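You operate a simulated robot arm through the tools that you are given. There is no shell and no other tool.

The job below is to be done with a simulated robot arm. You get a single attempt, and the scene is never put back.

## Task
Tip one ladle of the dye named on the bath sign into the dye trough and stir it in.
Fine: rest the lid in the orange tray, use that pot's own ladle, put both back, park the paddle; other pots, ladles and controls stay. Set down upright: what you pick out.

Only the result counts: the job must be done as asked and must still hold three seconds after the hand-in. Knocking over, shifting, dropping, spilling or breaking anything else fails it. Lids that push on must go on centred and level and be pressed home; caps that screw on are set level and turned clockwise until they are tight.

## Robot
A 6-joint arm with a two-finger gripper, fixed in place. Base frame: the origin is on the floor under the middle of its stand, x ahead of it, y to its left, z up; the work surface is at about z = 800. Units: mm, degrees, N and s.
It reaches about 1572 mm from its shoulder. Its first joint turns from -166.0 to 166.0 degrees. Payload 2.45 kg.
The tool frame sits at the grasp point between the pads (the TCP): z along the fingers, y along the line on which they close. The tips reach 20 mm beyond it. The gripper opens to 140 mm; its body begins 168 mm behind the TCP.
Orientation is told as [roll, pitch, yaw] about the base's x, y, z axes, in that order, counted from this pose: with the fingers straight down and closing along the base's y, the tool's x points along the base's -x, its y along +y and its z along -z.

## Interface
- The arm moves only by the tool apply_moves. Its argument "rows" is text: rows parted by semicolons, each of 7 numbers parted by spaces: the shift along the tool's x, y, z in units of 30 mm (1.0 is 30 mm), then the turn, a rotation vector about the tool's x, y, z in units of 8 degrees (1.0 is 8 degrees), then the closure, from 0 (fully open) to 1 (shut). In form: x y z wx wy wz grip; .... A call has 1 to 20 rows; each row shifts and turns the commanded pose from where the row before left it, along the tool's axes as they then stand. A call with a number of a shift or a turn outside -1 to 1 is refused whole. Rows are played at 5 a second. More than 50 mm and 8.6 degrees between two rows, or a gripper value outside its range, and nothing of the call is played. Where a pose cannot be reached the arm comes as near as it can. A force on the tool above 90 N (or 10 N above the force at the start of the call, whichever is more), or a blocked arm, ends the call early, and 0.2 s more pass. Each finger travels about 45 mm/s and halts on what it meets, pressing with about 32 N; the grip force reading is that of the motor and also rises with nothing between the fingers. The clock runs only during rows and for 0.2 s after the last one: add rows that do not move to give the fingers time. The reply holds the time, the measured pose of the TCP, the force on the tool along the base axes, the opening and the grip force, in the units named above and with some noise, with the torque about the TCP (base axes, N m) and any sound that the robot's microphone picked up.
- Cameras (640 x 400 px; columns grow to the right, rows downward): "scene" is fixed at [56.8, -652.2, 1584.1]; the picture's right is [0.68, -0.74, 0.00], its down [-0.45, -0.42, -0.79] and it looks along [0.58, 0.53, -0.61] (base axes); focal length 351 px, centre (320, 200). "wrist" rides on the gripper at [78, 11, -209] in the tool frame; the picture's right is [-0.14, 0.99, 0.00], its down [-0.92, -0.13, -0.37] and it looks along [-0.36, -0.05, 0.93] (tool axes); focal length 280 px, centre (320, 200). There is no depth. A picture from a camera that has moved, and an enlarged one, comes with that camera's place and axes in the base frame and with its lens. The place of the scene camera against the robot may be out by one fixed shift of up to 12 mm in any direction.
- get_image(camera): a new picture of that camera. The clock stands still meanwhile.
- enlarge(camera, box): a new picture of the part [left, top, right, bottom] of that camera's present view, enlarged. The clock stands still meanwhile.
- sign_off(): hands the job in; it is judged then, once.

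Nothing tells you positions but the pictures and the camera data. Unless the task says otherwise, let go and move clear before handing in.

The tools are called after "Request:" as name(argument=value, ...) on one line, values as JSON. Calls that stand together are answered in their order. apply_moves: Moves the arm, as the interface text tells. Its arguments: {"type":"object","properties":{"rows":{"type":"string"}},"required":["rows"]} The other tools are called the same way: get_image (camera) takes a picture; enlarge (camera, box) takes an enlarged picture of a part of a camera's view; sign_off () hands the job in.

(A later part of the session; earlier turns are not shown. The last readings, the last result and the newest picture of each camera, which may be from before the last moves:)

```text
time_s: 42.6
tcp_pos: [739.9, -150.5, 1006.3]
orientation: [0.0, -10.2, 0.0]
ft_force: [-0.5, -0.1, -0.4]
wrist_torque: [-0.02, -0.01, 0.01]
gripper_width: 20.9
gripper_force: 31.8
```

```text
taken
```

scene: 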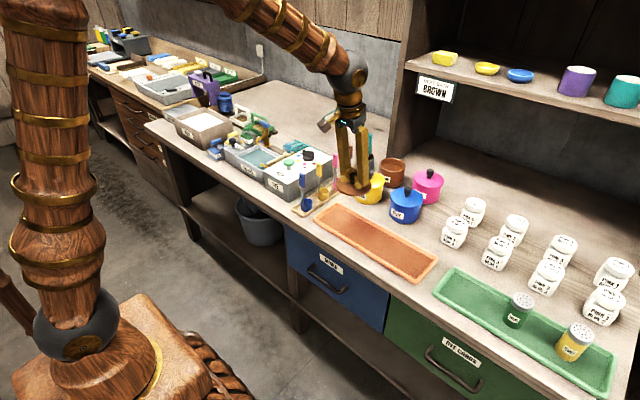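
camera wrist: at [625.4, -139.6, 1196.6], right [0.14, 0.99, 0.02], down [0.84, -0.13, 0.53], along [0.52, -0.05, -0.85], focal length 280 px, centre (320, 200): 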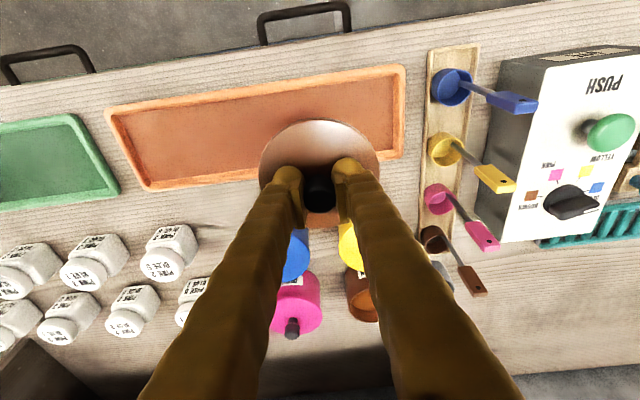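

The lid hangs level over the tray centre line. Lowering toward the tray floor.

Request:
apply_moves(rows="0.1475 0 0.82 0 0 0 0.97;0.1475 0 0.82 0 0 0 0.97;0.1475 0 0.82 0 0 0 0.97;0.1475 0 0.82 0 0 0 0.97;0.1475 0 0.82 0 0 0 0.97;0.1 0 0.55 0 0 0 0.97;0 0 0 0 0 0 0.97")

Request:
enlarge(camera="scene", box=[300, 170, 440, 280])

Request:
get_image(camera="wrist")

```text
time_s: 44.2
tcp_pos: [740.4, -152.1, 860.1]
orientation: [-0.1, -10.2, 0.0]
ft_force: [-0.2, -0.2, -0.4]
wrist_torque: [0.0, -0.04, 0.0]
gripper_width: 21.1
gripper_force: 31.9
```

```text
3.64 times, centred on (370, 225) of scene
camera zoom: at [56.8, -652.2, 1584.1], right [0.68, -0.74, 0.0], down [-0.45, -0.42, -0.79], along [0.58, 0.53, -0.61], focal length 1276 px, centre (138, 109)
```

zoom: 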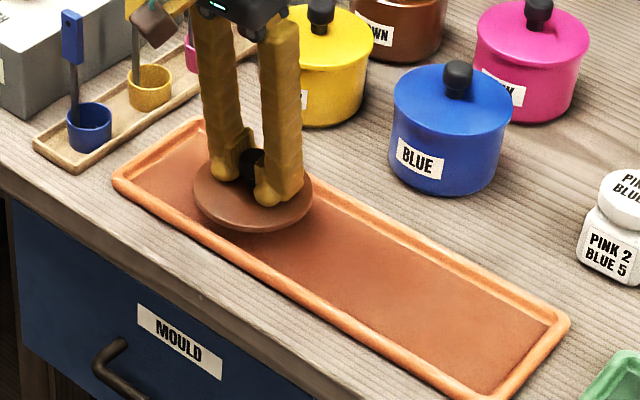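

```text
taken
camera wrist: at [625.8, -141.4, 1051.7], right [0.14, 0.99, 0.02], down [0.84, -0.13, 0.53], along [0.52, -0.05, -0.85], focal length 280 px, centre (320, 200)
```

wrist: 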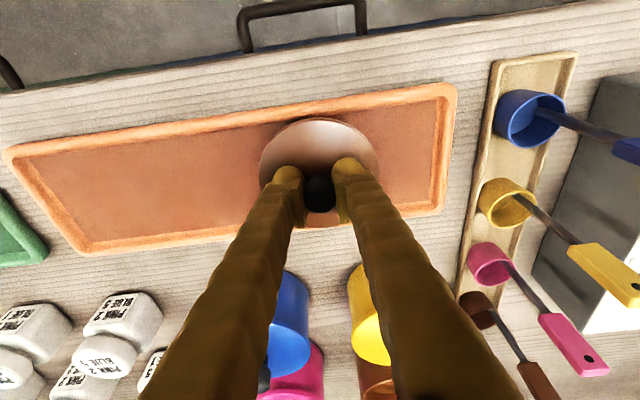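

Request:
apply_moves(rows="0.0295 0 0.164 0 0 0 0.97;0.0295 0 0.164 0 0 0 0.97;0 0 0 0 0 0 0.97")

Request:
apply_moves(rows="0.0177 0 0.098 0 0 0 0.97;0 0 0 0 0 0 0.97")

Request:
apply_moves(rows="0.0177 0 0.098 0 0 0 0.97;0 0 0 0 0 0 0.97")

Request:
enlarge(camera="scene", box=[320, 190, 400, 250])

```text
time_s: 45.0
tcp_pos: [741.2, -151.9, 850.6]
orientation: [0.0, -10.3, 0.0]
ft_force: [0.9, 0.3, -0.8]
wrist_torque: [0.02, -0.03, 0.04]
gripper_width: 21.3
gripper_force: 32.5
```

```text
time_s: 45.6
tcp_pos: [741.8, -150.4, 849.0]
orientation: [0.0, -10.3, 0.1]
ft_force: [0.3, 0.9, -0.4]
wrist_torque: [0.01, 0.04, -0.02]
gripper_width: 21.1
gripper_force: 32.8
```

```text
time_s: 46.2
tcp_pos: [741.9, -150.6, 846.1]
orientation: [-0.1, -10.3, 0.0]
ft_force: [1.3, 1.6, 19.2]
wrist_torque: [0.03, 1.04, -0.06]
gripper_width: 20.8
gripper_force: 32.2
```

```text
6.67 times, centred on (360, 220) of scene
camera zoom: at [56.8, -652.2, 1584.1], right [0.68, -0.74, 0.0], down [-0.45, -0.42, -0.79], along [0.58, 0.53, -0.61], focal length 2340 px, centre (53, 67)
```

zoom: 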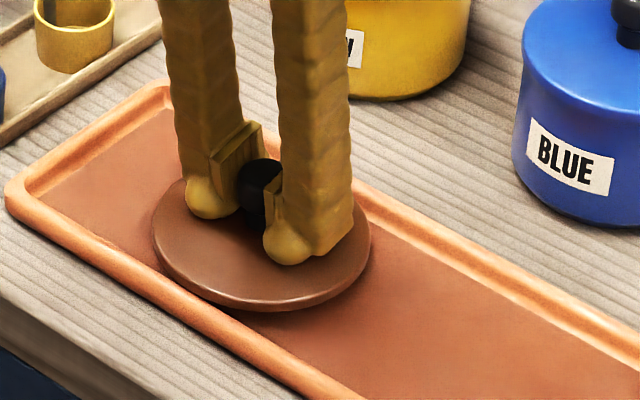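

Request:
enlarge(camera="wrist", box=[220, 70, 420, 270])

```text
2.00 times, centred on (320, 170) of wrist
camera zoom: at [626.8, -139.8, 1037.1], right [0.14, 0.99, 0.02], down [0.84, -0.13, 0.53], along [0.53, -0.05, -0.85], focal length 561 px, centre (320, 260)
```

zoom: 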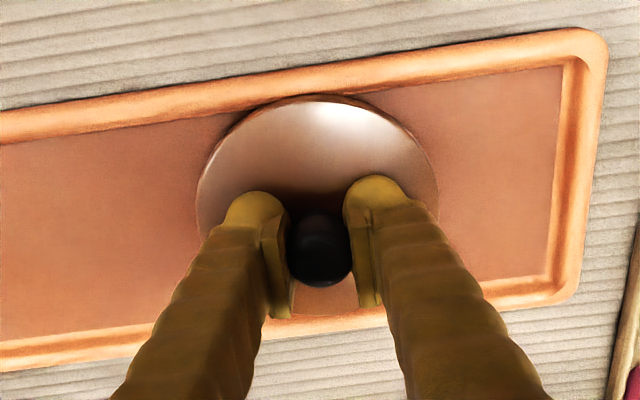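

The contact seems to be at the lid's front edge, so I'll lift a few millimetres, shift +x by 4 mm and set down again.

Request:
apply_moves(rows="-0.155 0 -0.108 0 0 0 0.97;0 0 0 0 0 0 0.97;0.0177 0 0.098 0 0 0 0.97;0 0 0 0 0 0 0.97")

Request:
apply_moves(rows="0.0118 0 0.066 0 0 0 0.97;0 0 0 0 0 0 0.97")

```text
time_s: 47.2
tcp_pos: [744.7, -151.2, 846.5]
orientation: [-0.1, -10.1, 0.0]
ft_force: [-0.4, -0.4, -1.1]
wrist_torque: [-0.01, 0.0, 0.02]
gripper_width: 21.2
gripper_force: 31.5
```

```text
time_s: 47.8
tcp_pos: [745.4, -150.2, 845.2]
orientation: [0.0, -10.3, 0.1]
ft_force: [0.0, 0.4, -1.4]
wrist_torque: [-0.02, 0.0, 0.0]
gripper_width: 21.1
gripper_force: 32.2
```

Request:
apply_moves(rows="0.0118 0 0.066 0 0 0 0.97;0 0 0 0 0 0 0.97")

Request:
apply_moves(rows="0.0118 0 0.066 0 0 0 0.97;0 0 0 0 0 0 0.97")

Request:
apply_moves(rows="0.0118 0 0.066 0 0 0 0.97;0 0 0 0 0 0 0.97")

```text
time_s: 48.4
tcp_pos: [744.8, -150.8, 841.9]
orientation: [-0.1, -10.3, -0.1]
ft_force: [-0.3, 0.3, -1.4]
wrist_torque: [0.02, -0.04, -0.02]
gripper_width: 21.1
gripper_force: 31.8
```

```text
time_s: 49.0
tcp_pos: [746.3, -150.7, 840.8]
orientation: [0.1, -10.3, 0.0]
ft_force: [-1.7, -1.1, 4.2]
wrist_torque: [-0.03, -0.11, -0.03]
gripper_width: 20.9
gripper_force: 32.1
```

```text
time_s: 49.6
tcp_pos: [745.2, -150.7, 840.7]
orientation: [-0.1, -10.4, 0.0]
ft_force: [-10.4, -5.5, 36.9]
wrist_torque: [-0.05, -0.18, -0.03]
gripper_width: 21.1
gripper_force: 32.0
```

The lid is now flat on the tray floor with balanced contact. I'll relieve the load, open, and rise.

Request:
apply_moves(rows="-0.008 0 -0.05 0 0 0 0.97;0 0 0 0 0 0 0.9;0 0 0 0 0 0 0.8;0 0 0 0 0 0 0.7;0 0 0 0 0 0 0.6;0 0 0 0 0 0 0.6;0 0 0 0 0 0 0.6;-0.0885 0 -0.492 0 0 0 0.6;-0.177 0 -0.984 0 0 0 0.6;-0.177 0 -0.984 0 0 0 0.6;0 0 0 0 0 0 0.6")

Request:
enlarge(camera="scene", box=[300, 170, 440, 280])

Request:
get_image(camera="wrist")

```text
time_s: 52.0
tcp_pos: [744.1, -152.4, 912.3]
orientation: [-0.1, -10.2, 0.0]
ft_force: [0.1, 0.2, 0.5]
wrist_torque: [0.03, -0.02, 0.0]
gripper_width: 55.7
gripper_force: 0.1
```

```text
3.64 times, centred on (370, 225) of scene
camera zoom: at [56.8, -652.2, 1584.1], right [0.68, -0.74, 0.0], down [-0.45, -0.42, -0.79], along [0.58, 0.53, -0.61], focal length 1276 px, centre (138, 109)
```

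zoom: 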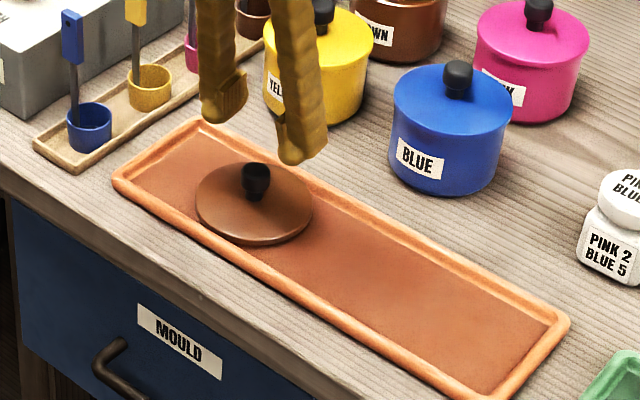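

```text
taken
camera wrist: at [629.8, -141.8, 1104.1], right [0.14, 0.99, 0.02], down [0.84, -0.13, 0.53], along [0.52, -0.05, -0.85], focal length 280 px, centre (320, 200)
```

wrist: 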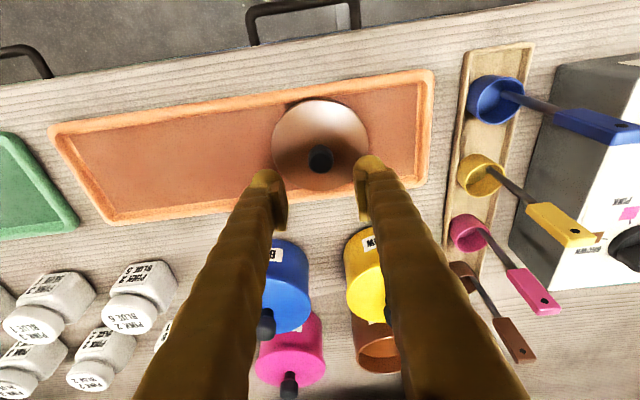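

The lid sits upright and flat in the tray. Next I'll rise, straighten the tool and go look at the brown ladle from above.

Request:
apply_moves(rows="-0.175 0 -0.97 0 0 0 0.6;-0.175 0 -0.97 0 0 0 0.6;-0.175 0 -0.97 0 0 0 0.6;-0.175 0 -0.97 0 0 0 0.6;-0.175 0 -0.97 0 0 0 0.6;0 0 0 0 0.64 0 0.6;0 0 0 0 0.64 0 0.6;-0.9 0.817 0 0 0 0 0.6;-0.9 0.817 0 0 0 0 0.6;-0.9 0.817 0 0 0 0 0.6;-0.9 0.817 0 0 0 0 0.6;-0.9 0.817 0 0 0 0 0.6;-0.9 0.817 0 0 0 0 0.6;-0.9 0.817 0 0 0 0 0.6;-0.9 0.817 0 0 0 0 0.6;0 0 0 0 0 0 0.6")

Request:
get_image(camera="wrist")

Request:
enlarge(camera="wrist", box=[240, 100, 400, 220])

Request:
enlarge(camera="scene", box=[320, 90, 420, 190])

```text
time_s: 55.4
tcp_pos: [963.4, 45.6, 1060.3]
orientation: [-0.1, 0.0, 0.0]
ft_force: [0.3, -0.4, -0.7]
wrist_torque: [0.02, -0.01, 0.0]
gripper_width: 56.1
gripper_force: 0.1
```

```text
taken
camera wrist: at [884.5, 56.7, 1268.9], right [0.14, 0.99, 0.0], down [0.92, -0.13, 0.37], along [0.37, -0.05, -0.93], focal length 280 px, centre (320, 200)
```

wrist: 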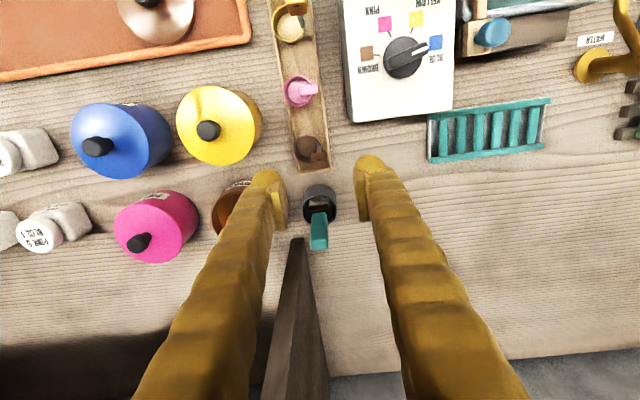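

```text
3.33 times, centred on (320, 160) of wrist
camera zoom: at [884.5, 56.7, 1268.9], right [0.14, 0.99, 0.0], down [0.92, -0.13, 0.37], along [0.37, -0.05, -0.93], focal length 935 px, centre (320, 333)
```

zoom: 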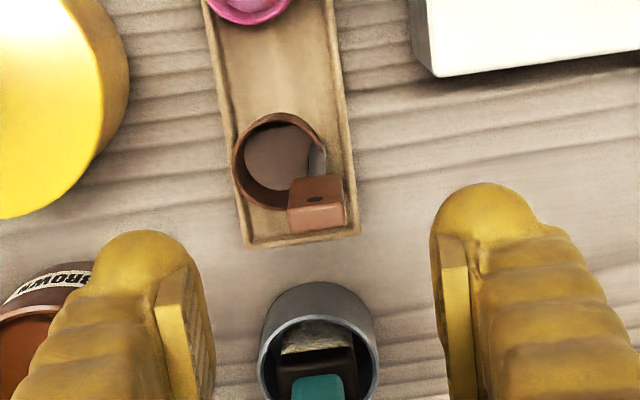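

```text
4.00 times, centred on (370, 140) of scene
camera zoom: at [56.8, -652.2, 1584.1], right [0.68, -0.74, 0.0], down [-0.45, -0.42, -0.79], along [0.58, 0.53, -0.61], focal length 1404 px, centre (120, 440)
```

zoom: 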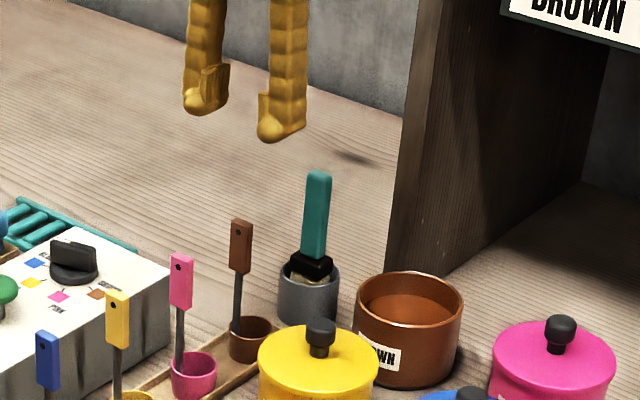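

The pot is open with dye near the rim. The brown ladle's handle block is about 20 mm wide in y, centred near (967.5, 43.5) with its top at z≈941; I'll descend to just above it and check alignment.

Request:
apply_moves(rows="-0.137 -0.07 0.6 0 0 0 0.65;0 0 0.9 0 0 0 0.65;0 0 0.9 0 0 0 0.65;0 0 0 0 0 0 0.65;0 0 0 0 0 0 0.65")

Request:
enlarge(camera="wrist", box=[240, 100, 400, 220])

Request:
enlarge(camera="scene", box=[310, 90, 410, 190])

```text
time_s: 56.6
tcp_pos: [967.0, 43.9, 989.7]
orientation: [0.1, 0.0, 0.1]
ft_force: [1.3, -0.5, -0.1]
wrist_torque: [-0.01, -0.05, 0.0]
gripper_width: 49.0
gripper_force: 0.0
```

```text
3.33 times, centred on (320, 160) of wrist
camera zoom: at [887.8, 56.0, 1198.1], right [0.14, 0.99, 0.0], down [0.92, -0.13, 0.37], along [0.37, -0.05, -0.93], focal length 935 px, centre (320, 333)
```

zoom: 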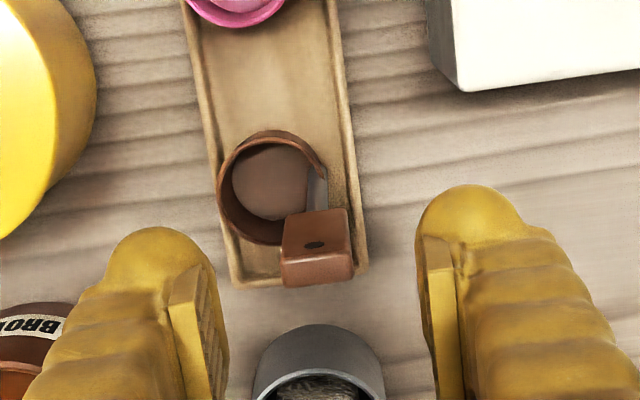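

```text
4.00 times, centred on (360, 140) of scene
camera zoom: at [56.8, -652.2, 1584.1], right [0.68, -0.74, 0.0], down [-0.45, -0.42, -0.79], along [0.58, 0.53, -0.61], focal length 1404 px, centre (160, 440)
```

zoom: 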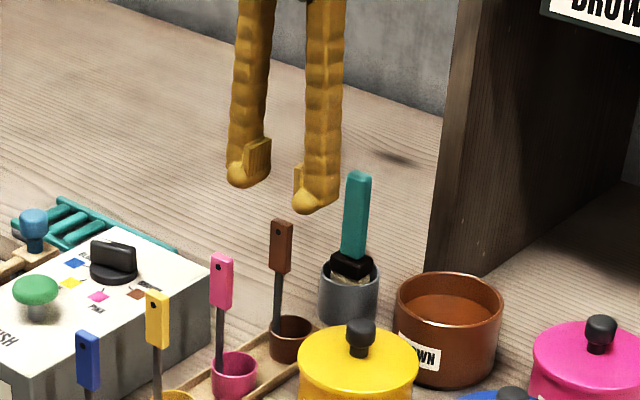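

Aligned within a couple of millimetres. Descending around the handle block and closing.

Request:
apply_moves(rows="-0.083 0 0.75 0 0 0 0.65;0 0 0.75 0 0 0 0.65;0 0 0.7 0 0 0 0.65;0 0 0 0 0 0 0.65")

Request:
enlarge(camera="scene", box=[320, 110, 400, 190])

Request:
enlarge(camera="wrist", box=[240, 100, 400, 240])

```text
time_s: 57.6
tcp_pos: [968.6, 44.5, 926.3]
orientation: [0.0, 0.0, 0.1]
ft_force: [-0.1, -0.1, -0.1]
wrist_torque: [0.02, 0.0, 0.05]
gripper_width: 49.2
gripper_force: 0.1
```

```text
5.00 times, centred on (360, 150) of scene
camera zoom: at [56.8, -652.2, 1584.1], right [0.68, -0.74, 0.0], down [-0.45, -0.42, -0.79], along [0.58, 0.53, -0.61], focal length 1755 px, centre (120, 450)
```

zoom: 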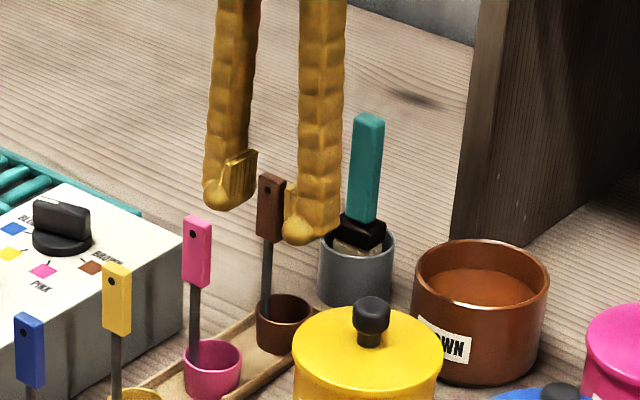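

```text
2.86 times, centred on (320, 170) of wrist
camera zoom: at [889.5, 55.2, 1134.3], right [0.14, 0.99, 0.0], down [0.92, -0.13, 0.37], along [0.37, -0.05, -0.93], focal length 801 px, centre (320, 286)
```

zoom: 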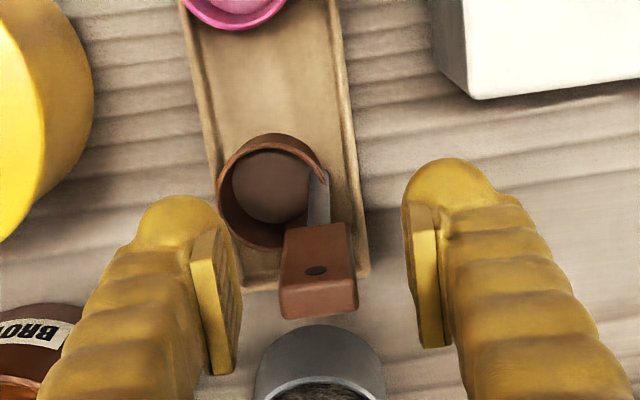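

Request:
apply_moves(rows="-0.067 0 0.37 0 0 0 0.65;0 0 0 0 0 0 0.65;0 0 0 0 0 0 0.75;0 0 0 0 0 0 0.85;0 0 0 0 0 0 0.92;0 0 0 0 0 0 0.95;0 0 0 0 0 0 0.95")

Request:
enlarge(camera="scene", box=[320, 110, 400, 190])

Request:
enlarge(camera="wrist", box=[240, 100, 400, 240])

```text
time_s: 59.2
tcp_pos: [969.6, 44.4, 913.9]
orientation: [0.0, 0.0, -0.1]
ft_force: [0.6, -0.7, -0.6]
wrist_torque: [0.01, -0.02, 0.0]
gripper_width: 19.5
gripper_force: 31.8
```

```text
5.00 times, centred on (360, 150) of scene
camera zoom: at [56.8, -652.2, 1584.1], right [0.68, -0.74, 0.0], down [-0.45, -0.42, -0.79], along [0.58, 0.53, -0.61], focal length 1755 px, centre (120, 450)
```

zoom: 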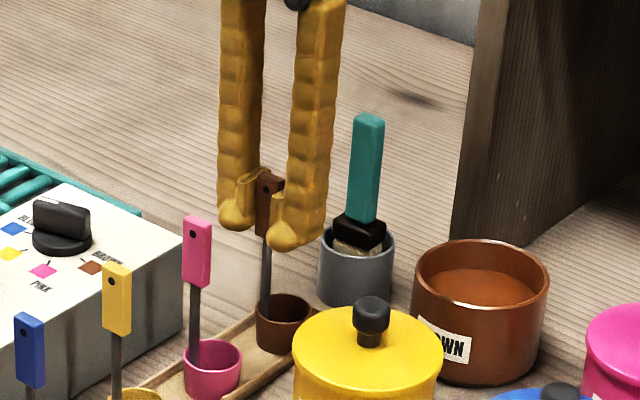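

```text
2.86 times, centred on (320, 170) of wrist
camera zoom: at [891.0, 55.5, 1122.5], right [0.14, 0.99, 0.0], down [0.92, -0.13, 0.37], along [0.37, -0.05, -0.93], focal length 801 px, centre (320, 286)
```

zoom: 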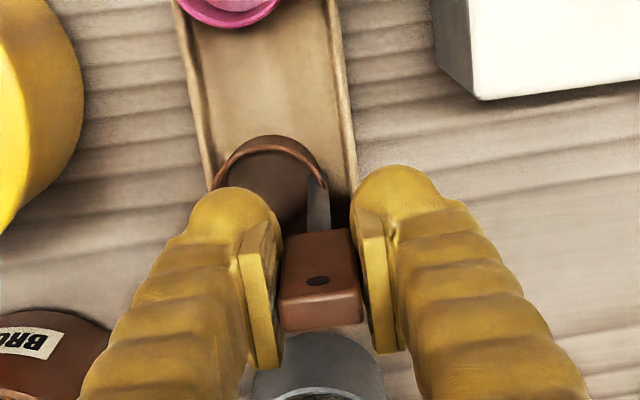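

Handle gripped (19.5 mm, 32 N). Lifting the ladle straight up and out of the rack.

Request:
apply_moves(rows="0 0 -0.4 0 0 0 0.96;0 0 -0.9 0 0 0 0.96;0 0 -0.9 0 0 0 0.96;0 0 -0.9 0 0 0 0.96;0 0 -0.77 0 0 0 0.96;0 0 0 0 0 0 0.96;0 0 0 0 0 0 0.96")

Request:
enlarge(camera="scene", box=[310, 70, 430, 190])

Request:
get_image(camera="wrist")

```text
time_s: 60.8
tcp_pos: [967.1, 45.2, 1031.3]
orientation: [0.1, 0.0, 0.1]
ft_force: [0.2, -0.4, 0.2]
wrist_torque: [0.02, -0.01, 0.02]
gripper_width: 19.6
gripper_force: 31.8
```

```text
3.33 times, centred on (370, 130) of scene
camera zoom: at [56.8, -652.2, 1584.1], right [0.68, -0.74, 0.0], down [-0.45, -0.42, -0.79], along [0.58, 0.53, -0.61], focal length 1170 px, centre (153, 433)
```

zoom: 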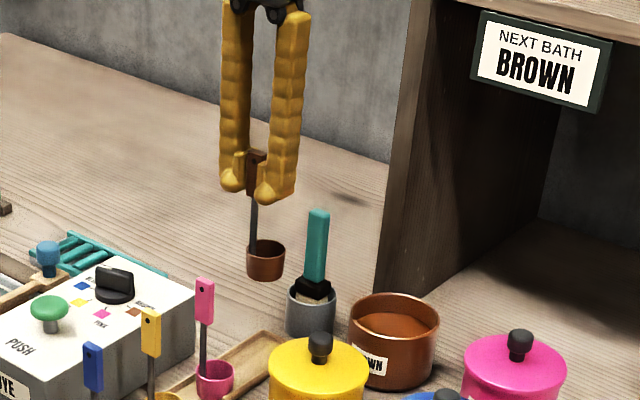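

```text
taken
camera wrist: at [888.6, 57.0, 1240.5], right [0.14, 0.99, 0.0], down [0.92, -0.13, 0.37], along [0.37, -0.05, -0.93], focal length 280 px, centre (320, 200)
```

wrist: 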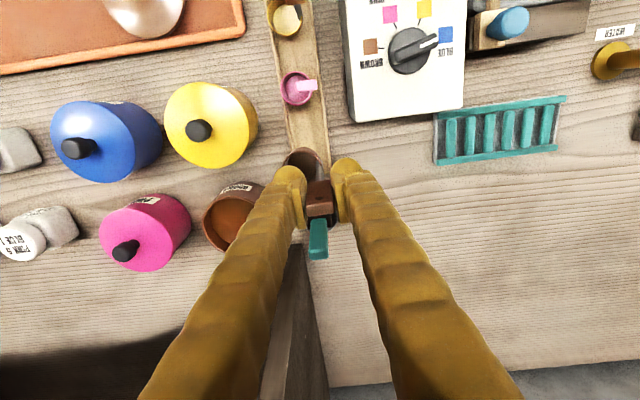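

Ladle lifted upright. Moving it diagonally over to the open brown pot at constant height.

Request:
apply_moves(rows="-0.592 -0.8 0 0 0 0 0.96;-0.592 -0.8 0 0 0 0 0.96;-0.592 -0.8 0 0 0 0 0.96;-0.592 -0.8 0 0 0 0 0.96;-0.592 -0.8 0 0 0 0 0.96;0 0 0 0 0 0 0.96;0 0 0 0 0 0 0.96")

Request:
get_image(camera="wrist")

Request:
enlarge(camera="wrist", box=[220, 90, 400, 250])

Request:
enlarge(camera="scene", box=[340, 70, 460, 190])

```text
time_s: 62.4
tcp_pos: [1059.7, -76.8, 1029.6]
orientation: [0.1, 0.0, 0.0]
ft_force: [0.5, -0.4, -0.1]
wrist_torque: [0.03, -0.02, -0.04]
gripper_width: 19.5
gripper_force: 32.2
```

```text
taken
camera wrist: at [980.2, -66.1, 1238.4], right [0.14, 0.99, 0.0], down [0.92, -0.13, 0.37], along [0.37, -0.05, -0.93], focal length 280 px, centre (320, 200)
```

wrist: 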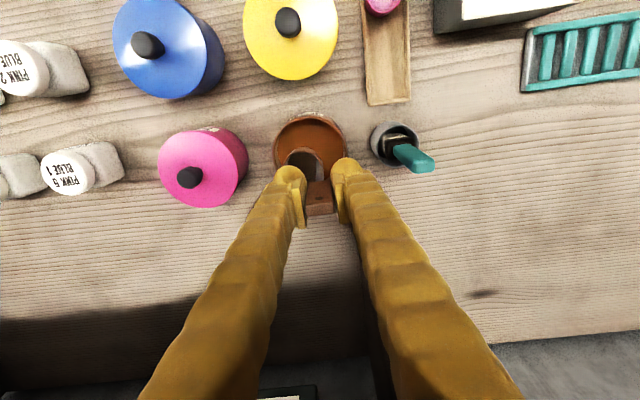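

```text
2.50 times, centred on (310, 170) of wrist
camera zoom: at [980.2, -66.1, 1238.4], right [0.14, 0.99, 0.0], down [0.92, -0.13, 0.37], along [0.37, -0.05, -0.93], focal length 701 px, centre (345, 275)
```

zoom: 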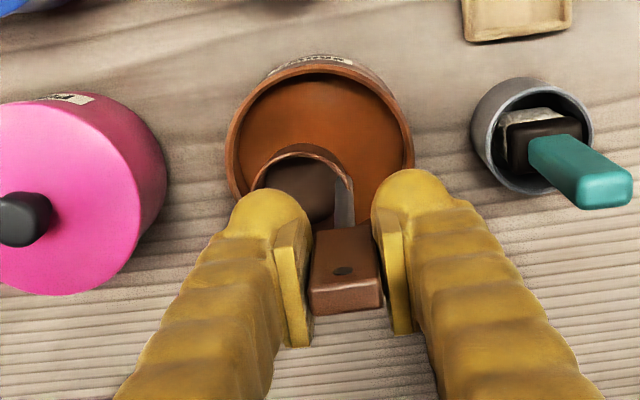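

```text
3.33 times, centred on (400, 130) of scene
camera zoom: at [56.8, -652.2, 1584.1], right [0.68, -0.74, 0.0], down [-0.45, -0.42, -0.79], along [0.58, 0.53, -0.61], focal length 1170 px, centre (53, 433)
```

zoom: 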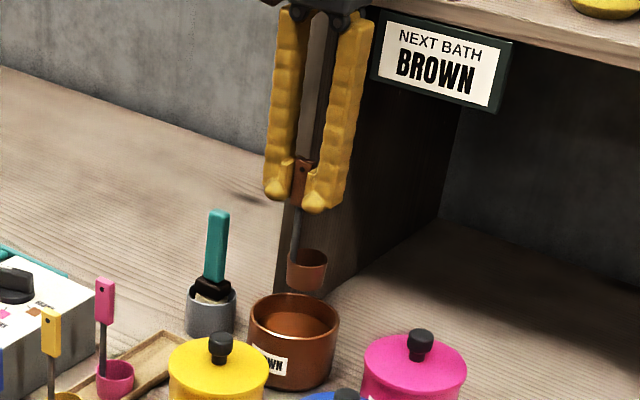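

Cup is centred within the pot mouth. I'll shift 8 mm toward the front for shelf clearance and lower partway, then check.

Request:
apply_moves(rows="0.267 0 0.3 0 0 0 0.96;0 0 0.7 0 0 0 0.96;0 0 0.7 0 0 0 0.96;0 0 0.7 0 0 0 0.96;0 0 0.6 0 0 0 0.96;0 0 0 0 0 0 0.96;0 0 0 0 0 0 0.96")

Request:
enlarge(camera="wrist", box=[220, 90, 400, 250])

Request:
enlarge(camera="scene", box=[350, 100, 440, 190])

Request:
enlarge(camera="scene", box=[330, 0, 490, 100])

```text
time_s: 64.0
tcp_pos: [1050.7, -76.7, 940.6]
orientation: [0.0, 0.1, 0.0]
ft_force: [0.5, -0.4, -0.7]
wrist_torque: [0.0, -0.01, -0.02]
gripper_width: 19.9
gripper_force: 32.0
```

```text
2.50 times, centred on (310, 170) of wrist
camera zoom: at [971.1, -67.0, 1148.4], right [0.14, 0.99, 0.0], down [0.92, -0.13, 0.37], along [0.37, -0.05, -0.93], focal length 701 px, centre (345, 275)
```

zoom: 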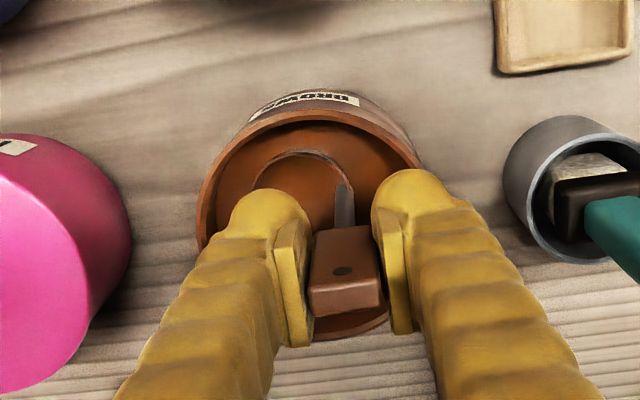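

```text
4.44 times, centred on (395, 145) of scene
camera zoom: at [56.8, -652.2, 1584.1], right [0.68, -0.74, 0.0], down [-0.45, -0.42, -0.79], along [0.58, 0.53, -0.61], focal length 1560 px, centre (-13, 444)
```

zoom: 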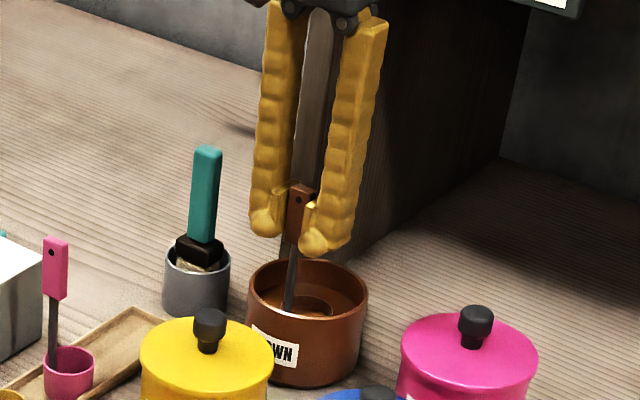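

```text
4.00 times, centred on (410, 50) of scene
camera zoom: at [56.8, -652.2, 1584.1], right [0.68, -0.74, 0.0], down [-0.45, -0.42, -0.79], along [0.58, 0.53, -0.61], focal length 1404 px, centre (-40, 800)
```

zoom: 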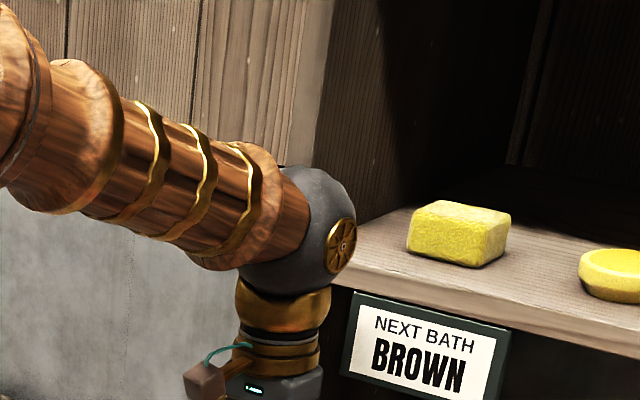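

The cup is at the dye surface. Lowering another ~14 mm so it's fully submerged and letting it fill.

Request:
apply_moves(rows="0 0 0.23 0 0 0 0.96;0 0 0.24 0 0 0 0.96;0 0 0 0 0 0 0.96;0 0 0 0 0 0 0.96;0 0 0 0 0 0 0.96;0 0 0 0 0 0 0.96")

Request:
enlarge(camera="wrist", box=[220, 90, 400, 250])

Request:
enlarge(camera="scene", box=[350, 100, 440, 190])

```text
time_s: 65.4
tcp_pos: [1049.3, -77.8, 924.9]
orientation: [0.0, 0.0, 0.0]
ft_force: [0.4, -0.4, -0.3]
wrist_torque: [0.02, 0.0, 0.0]
gripper_width: 19.8
gripper_force: 31.9
```

```text
2.50 times, centred on (310, 170) of wrist
camera zoom: at [971.3, -66.4, 1133.8], right [0.14, 0.99, 0.0], down [0.92, -0.13, 0.37], along [0.37, -0.05, -0.93], focal length 701 px, centre (345, 275)
```

zoom: 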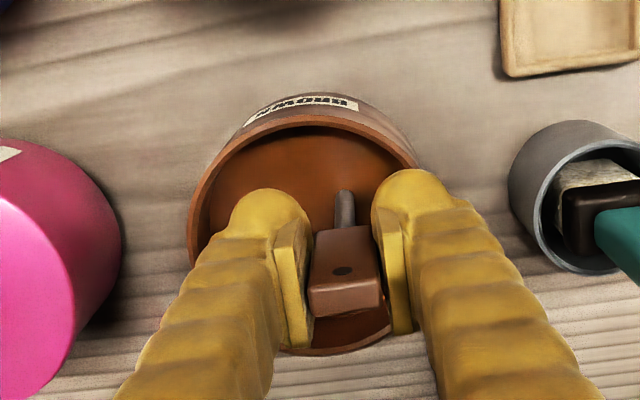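

```text
4.44 times, centred on (395, 145) of scene
camera zoom: at [56.8, -652.2, 1584.1], right [0.68, -0.74, 0.0], down [-0.45, -0.42, -0.79], along [0.58, 0.53, -0.61], focal length 1560 px, centre (-13, 444)
```

zoom: 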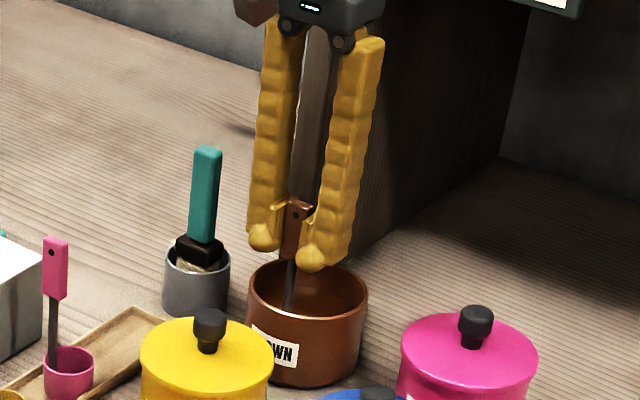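

Fully submerged. Raising slowly and level.

Request:
apply_moves(rows="0 0 -0.15 0 0 0 0.96;0 0 -0.25 0 0 0 0.96;0 0 -0.3 0 0 0 0.96;0 0 -0.35 0 0 0 0.96;0 0 -0.4 0 0 0 0.96;0 0 -0.4 0 0 0 0.96;0 0 -0.4 0 0 0 0.96;0 0 -0.4 0 0 0 0.96;0 0 -0.4 0 0 0 0.96;0 0 -0.3 0 0 0 0.96;0 0 -0.2 0 0 0 0.96;0 0 -0.1 0 0 0 0.96;0 0 0 0 0 0 0.96")

Request:
enlarge(camera="wrist", box=[220, 90, 400, 250])

Request:
enlarge(camera="scene", box=[350, 70, 440, 190])

```text
time_s: 68.2
tcp_pos: [1048.6, -77.0, 1034.9]
orientation: [0.0, -0.1, 0.0]
ft_force: [0.0, 0.5, -0.8]
wrist_torque: [0.03, -0.03, 0.0]
gripper_width: 19.5
gripper_force: 32.2
```

```text
2.50 times, centred on (310, 170) of wrist
camera zoom: at [970.8, -65.3, 1243.6], right [0.14, 0.99, 0.0], down [0.92, -0.13, 0.37], along [0.37, -0.05, -0.93], focal length 701 px, centre (345, 275)
```

zoom: 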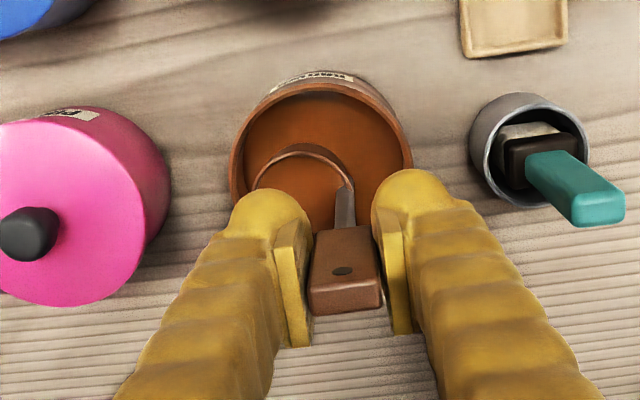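

```text
3.33 times, centred on (395, 130) of scene
camera zoom: at [56.8, -652.2, 1584.1], right [0.68, -0.74, 0.0], down [-0.45, -0.42, -0.79], along [0.58, 0.53, -0.61], focal length 1170 px, centre (70, 433)
```

zoom: 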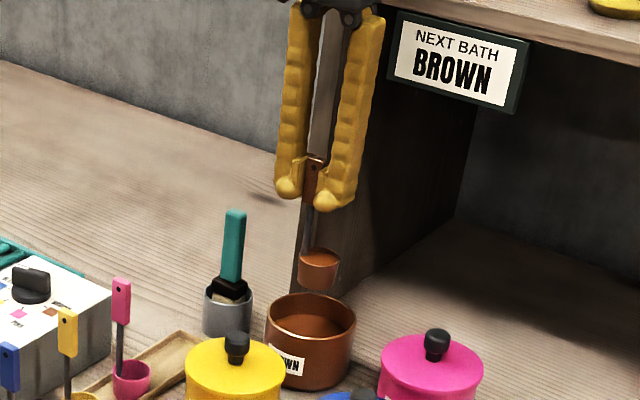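

The cup is visibly full. Raising a bit more, then carrying it level toward the trough above all obstacles.

Request:
apply_moves(rows="0 0 -0.3 0 0 0 0.96;0 0 -0.5 0 0 0 0.96;0 0 -0.5 0 0 0 0.96;0 0 -0.3 0 0 0 0.96;0.15 0.23 0 0 0 0 0.96;0.3 0.46 0 0 0 0 0.96;0.45 0.7 0 0 0 0 0.96;0.5 0.777 0 0 0 0 0.96;0.5 0.777 0 0 0 0 0.96;0.5 0.777 0 0 0 0 0.96;0.5 0.777 0 0 0 0 0.96;0.5 0.777 0 0 0 0 0.96;0.5 0.777 0 0 0 0 0.96;0.5 0.777 0 0 0 0 0.96;0.5 0.777 0 0 0 0 0.96;0.5 0.777 0 0 0 0 0.96;0.5 0.777 0 0 0 0 0.96;0.5 0.777 0 0 0 0 0.96;0.5 0.777 0 0 0 0 0.96;0.5 0.777 0 0 0 0 0.96")

Request:
get_image(camera="wrist")

Request:
get_image(camera="scene")

```text
time_s: 72.4
tcp_pos: [828.1, 271.1, 1083.5]
orientation: [-0.1, 0.0, 0.1]
ft_force: [-0.9, -0.4, -1.1]
wrist_torque: [-0.03, 0.01, 0.0]
gripper_width: 19.4
gripper_force: 32.5
```

```text
taken
camera wrist: at [749.9, 281.5, 1293.0], right [0.14, 0.99, 0.0], down [0.92, -0.13, 0.37], along [0.36, -0.05, -0.93], focal length 280 px, centre (320, 200)
```

wrist: 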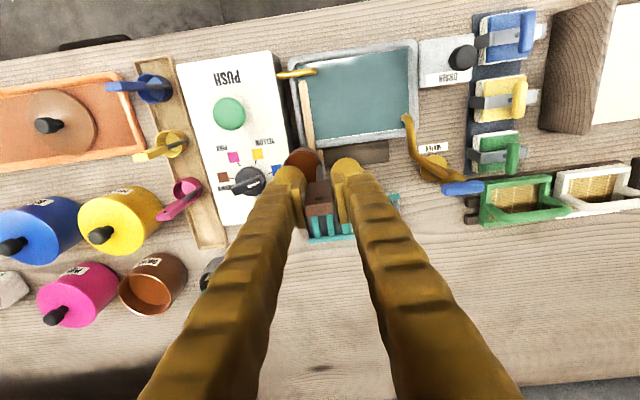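

```text
taken
```

scene: 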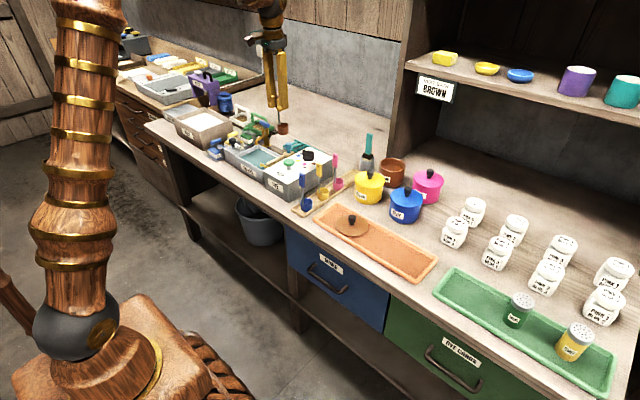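

Trough centre confirmed near (762, 330). Finishing the transit, yawing to −37°, then lowering to pour height.

Request:
apply_moves(rows="0.48 0.69 0 0 0 0 0.96;0.48 0.69 0 0 0 0 0.96;0.3 0.45 0 0 0 0 0.96;0.17 0.24 0 0 0 0 0.96;0 0 0 0 0 0.925 0.96;0 0 0 0 0 0.925 0.96;0 0 0 0 0 0.925 0.96;0 0 0 0 0 0.925 0.96;0 0 0 0 0 0.925 0.96;0 0 0.4 0 0 0 0.96;0 0 0.7 0 0 0 0.96;0 0 0.4 0 0 0 0.96;0 0 0 0 0 0 0.96")

Request:
get_image(camera="wrist")

Request:
enlarge(camera="scene", box=[200, 70, 340, 200])

```text
time_s: 75.2
tcp_pos: [785.1, 331.1, 1037.4]
orientation: [0.0, 0.0, -37.1]
ft_force: [0.3, -0.2, -1.5]
wrist_torque: [0.01, -0.01, 0.01]
gripper_width: 19.7
gripper_force: 31.9
```

```text
taken
camera wrist: at [728.0, 386.2, 1245.8], right [0.71, 0.71, 0.0], down [0.66, -0.66, 0.37], along [0.26, -0.26, -0.93], focal length 280 px, centre (320, 200)
```

wrist: 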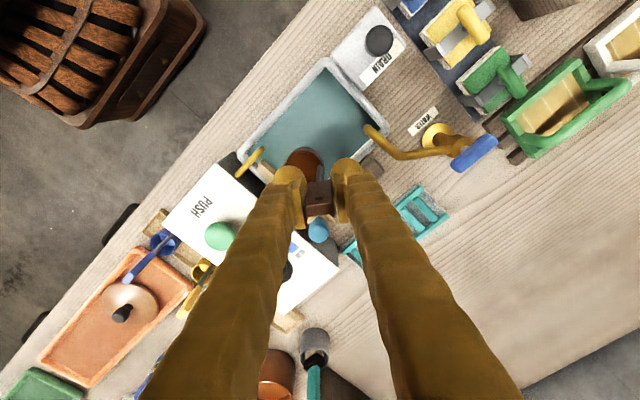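

```text
3.08 times, centred on (270, 135) of scene
camera zoom: at [56.8, -652.2, 1584.1], right [0.68, -0.74, 0.0], down [-0.45, -0.42, -0.79], along [0.58, 0.53, -0.61], focal length 1080 px, centre (474, 400)
```

zoom: 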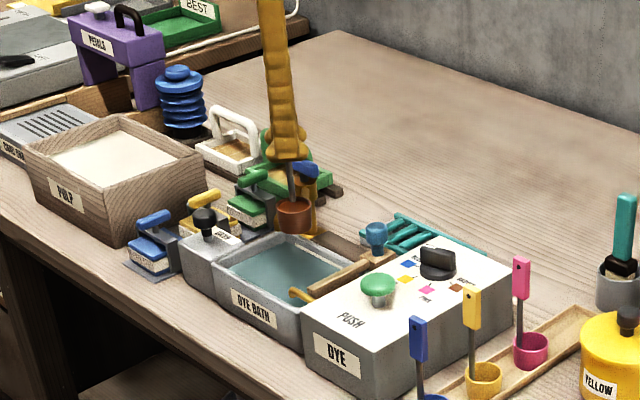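

Cup is over the trough middle. Now tipping slowly toward the trough, rotating about the cup.

Request:
apply_moves(rows="0.209 0 0.0073 0 -0.5 0 0.96;0.209 0 0.0073 0 -0.5 0 0.96;0.209 0 0.0073 0 -0.5 0 0.96;0.209 0 0.0073 0 -0.5 0 0.96;0.209 0 0.0073 0 -0.5 0 0.96;0.209 0 0.0073 0 -0.5 0 0.96;0.209 0 0.0073 0 -0.5 0 0.96;0.209 0 0.0073 0 -0.5 0 0.96;0.209 0 0.0073 0 -0.5 0 0.96;0.209 0 0.0073 0 -0.5 0 0.96;0.209 0 0.0073 0 -0.5 0 0.96;0.209 0 0.0073 0 -0.5 0 0.96;0.209 0 0.0073 0 -0.5 0 0.96;0.209 0 0.0073 0 -0.5 0 0.96;0.209 0 0.0073 0 -0.5 0 0.96;0.209 0 0.0073 0 -0.5 0 0.96;0.209 0 0.0073 0 -0.5 0 0.96;0.209 0 0.0073 0 -0.5 0 0.96;0 0 0 0 0 0 0.96")

Request:
enlarge(camera="scene", box=[170, 90, 310, 200])

```text
time_s: 79.2
tcp_pos: [715.4, 382.4, 977.0]
orientation: [-0.2, -72.0, -37.0]
ft_force: [0.1, -0.1, -0.5]
wrist_torque: [0.04, 0.04, 0.01]
gripper_width: 19.7
gripper_force: 32.1
```

```text
3.64 times, centred on (240, 145) of scene
camera zoom: at [56.8, -652.2, 1584.1], right [0.68, -0.74, 0.0], down [-0.45, -0.42, -0.79], along [0.58, 0.53, -0.61], focal length 1276 px, centre (611, 400)
```

zoom: 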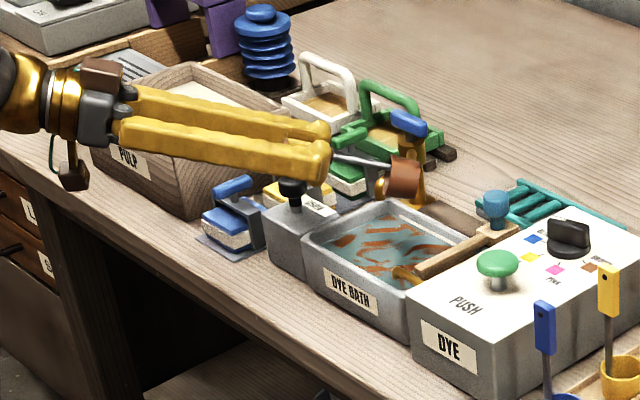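

Dye is streaking into the bath. Continuing the tip to about 104° and holding so it drains completely.

Request:
apply_moves(rows="0.209 0 0.0073 0 -0.5 0 0.96;0.209 0 0.0073 0 -0.5 0 0.96;0.209 0 0.0073 0 -0.5 0 0.96;0.209 0 0.0073 0 -0.5 0 0.96;0.209 0 0.0073 0 -0.5 0 0.96;0.209 0 0.0073 0 -0.5 0 0.96;0.209 0 0.0073 0 -0.5 0 0.96;0.209 0 0.0073 0 -0.5 0 0.96;0 0 0 0 0 0 0.96;0 0 0 0 0 0 0.96;0 0 0 0 0 0 0.96;0 0 0 0 0 0 0.96;0 0 0 0 0 0 0.96;0 0 0 0 0 0 0.96")

Request:
enlarge(camera="scene", box=[170, 90, 310, 200])

Request:
get_image(camera="wrist")

```text
time_s: 82.2
tcp_pos: [716.0, 382.8, 926.5]
orientation: [-179.9, -76.1, 142.9]
ft_force: [0.4, 0.2, -0.5]
wrist_torque: [0.06, -0.01, 0.0]
gripper_width: 19.6
gripper_force: 32.3
```

```text
3.64 times, centred on (240, 145) of scene
camera zoom: at [56.8, -652.2, 1584.1], right [0.68, -0.74, 0.0], down [-0.45, -0.42, -0.79], along [0.58, 0.53, -0.61], focal length 1276 px, centre (611, 400)
```

zoom: 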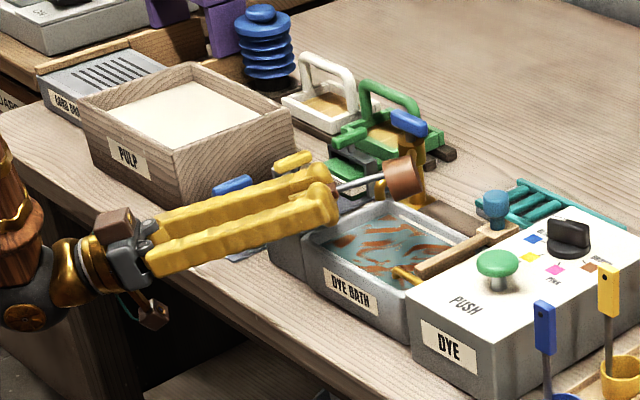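

```text
taken
camera wrist: at [574.0, 502.1, 798.8], right [0.57, 0.81, 0.13], down [-0.54, 0.25, 0.8], along [0.62, -0.53, 0.58], focal length 280 px, centre (320, 200)
```

wrist: 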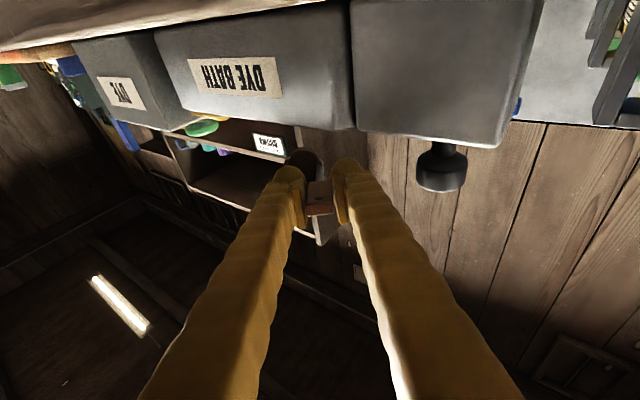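

The ladle is empty and the dye is in the bath. Reversing to upright, then rising.

Request:
apply_moves(rows="-0.4175 0 0.029 0 1 0 0.96;-0.4175 0 0.029 0 1 0 0.96;-0.4175 0 0.029 0 1 0 0.96;-0.4175 0 0.029 0 1 0 0.96;-0.4175 0 0.029 0 1 0 0.96;-0.4175 0 0.029 0 1 0 0.96;-0.4175 0 0.029 0 1 0 0.96;-0.4175 0 0.029 0 1 0 0.96;-0.4175 0 0.029 0 1 0 0.96;-0.4175 0 0.029 0 1 0 0.96;-0.4175 0 0.029 0 1 0 0.96;-0.4175 0 0.029 0 1 0 0.96;-0.4175 0 0.029 0 1 0 0.96;0 0 0 0 0 0 0.96;0 0 0 0 0 0 0.96")

Request:
enlarge(camera="scene", box=[200, 70, 340, 200])

Request:
get_image(camera="wrist")

```text
time_s: 85.4
tcp_pos: [786.5, 330.1, 1037.4]
orientation: [0.0, 0.0, -36.9]
ft_force: [0.1, -0.2, -0.4]
wrist_torque: [0.0, -0.02, -0.04]
gripper_width: 19.4
gripper_force: 32.4
```

```text
3.08 times, centred on (270, 135) of scene
camera zoom: at [56.8, -652.2, 1584.1], right [0.68, -0.74, 0.0], down [-0.45, -0.42, -0.79], along [0.58, 0.53, -0.61], focal length 1080 px, centre (474, 400)
```

zoom: 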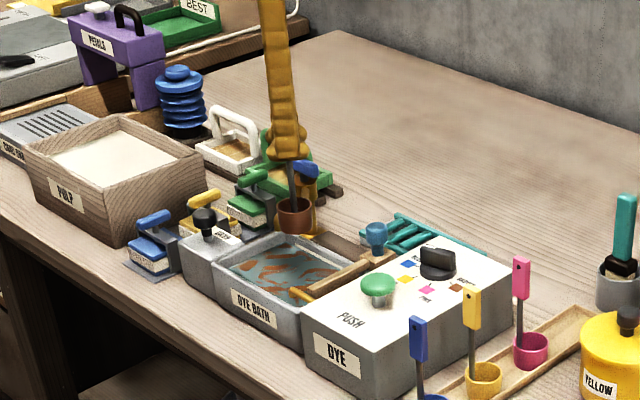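

```text
taken
camera wrist: at [729.8, 386.7, 1246.3], right [0.71, 0.71, 0.0], down [0.66, -0.66, 0.37], along [0.26, -0.26, -0.93], focal length 280 px, centre (320, 200)
```

wrist: 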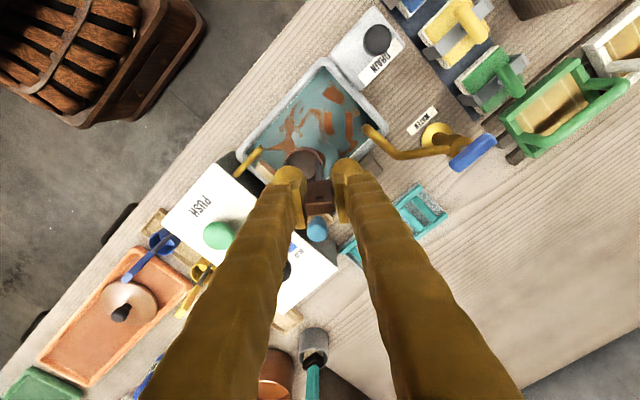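

The dye is floating in streaks in the bath and the cup is empty. Now returning the ladle to its slot: rise, un-yaw, and travel to above the rack's brown position.

Request:
apply_moves(rows="0 0 -0.8 0 0 0 0.96;0 0 -0.8 0 0 0 0.96;0 0 0 0 0 -0.925 0.96;0 0 0 0 0 -0.925 0.96;0 0 0 0 0 -0.925 0.96;0 0 0 0 0 -0.925 0.96;0 0 0 0 0 -0.92 0.96;0 0 0 0 0 0 0.96")

Request:
apply_moves(rows="-0.509 -0.794 0 0 0 0 0.96;-0.509 -0.794 0 0 0 0 0.96;-0.509 -0.794 0 0 0 0 0.96;-0.509 -0.794 0 0 0 0 0.96;-0.509 -0.794 0 0 0 0 0.96;-0.509 -0.794 0 0 0 0 0.96;-0.509 -0.794 0 0 0 0 0.96;-0.509 -0.794 0 0 0 0 0.96;-0.509 -0.794 0 0 0 0 0.96;-0.509 -0.794 0 0 0 0 0.96;-0.509 -0.794 0 0 0 0 0.96;-0.509 -0.794 0 0 0 0 0.96;0 0 0 0 0 0 0.96;0 0 0 0 0 0 0.96")

Request:
get_image(camera="wrist")

```text
time_s: 87.2
tcp_pos: [785.6, 331.2, 1085.7]
orientation: [0.1, 0.0, 0.0]
ft_force: [0.6, -0.8, -0.6]
wrist_torque: [0.03, 0.0, -0.01]
gripper_width: 19.5
gripper_force: 31.9
```

```text
time_s: 90.2
tcp_pos: [971.1, 45.8, 1086.6]
orientation: [0.0, 0.0, 0.0]
ft_force: [0.5, 0.2, -1.3]
wrist_torque: [0.01, 0.01, -0.03]
gripper_width: 19.5
gripper_force: 31.8
```

```text
taken
camera wrist: at [892.7, 56.7, 1295.2], right [0.14, 0.99, 0.0], down [0.92, -0.13, 0.37], along [0.37, -0.05, -0.93], focal length 280 px, centre (320, 200)
```

wrist: 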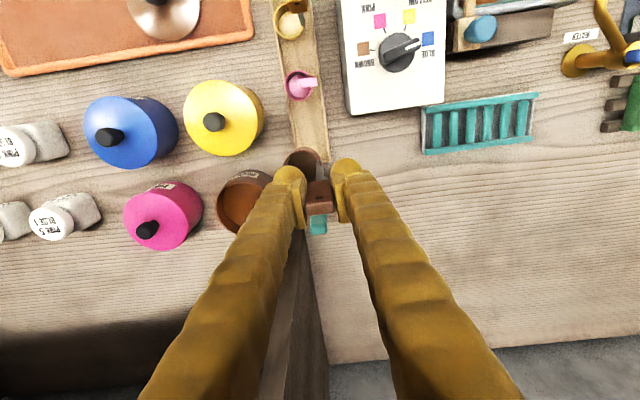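

Request:
apply_moves(rows="0 0 0 0 0 0 0.96")

Request:
apply_moves(rows="0 0 0 0 0 0 0.96")

Request:
apply_moves(rows="0 0 0 0 0 0 0.96")

Request:
enlarge(camera="wrist", box=[240, 60, 400, 220])

```text
time_s: 90.6
tcp_pos: [971.3, 46.0, 1086.9]
orientation: [0.0, -0.1, 0.0]
ft_force: [0.2, -0.3, -0.4]
wrist_torque: [0.01, -0.01, -0.01]
gripper_width: 19.6
gripper_force: 31.8
```

```text
time_s: 91.0
tcp_pos: [971.2, 45.1, 1086.6]
orientation: [0.0, 0.0, 0.0]
ft_force: [0.0, -0.1, -1.1]
wrist_torque: [0.0, 0.02, -0.03]
gripper_width: 19.6
gripper_force: 32.3
```

```text
time_s: 91.4
tcp_pos: [971.3, 45.9, 1086.8]
orientation: [0.1, 0.0, -0.2]
ft_force: [0.8, -0.1, -0.8]
wrist_torque: [0.0, 0.0, 0.02]
gripper_width: 19.5
gripper_force: 31.7
```

```text
2.50 times, centred on (320, 140) of wrist
camera zoom: at [892.6, 56.8, 1295.2], right [0.14, 0.99, 0.0], down [0.92, -0.13, 0.37], along [0.37, -0.05, -0.93], focal length 701 px, centre (320, 350)
```

zoom: 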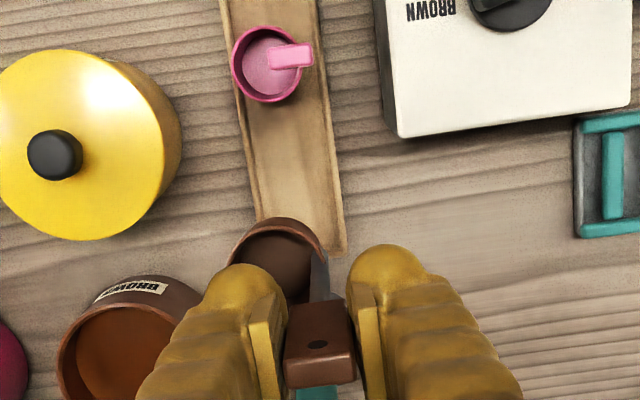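

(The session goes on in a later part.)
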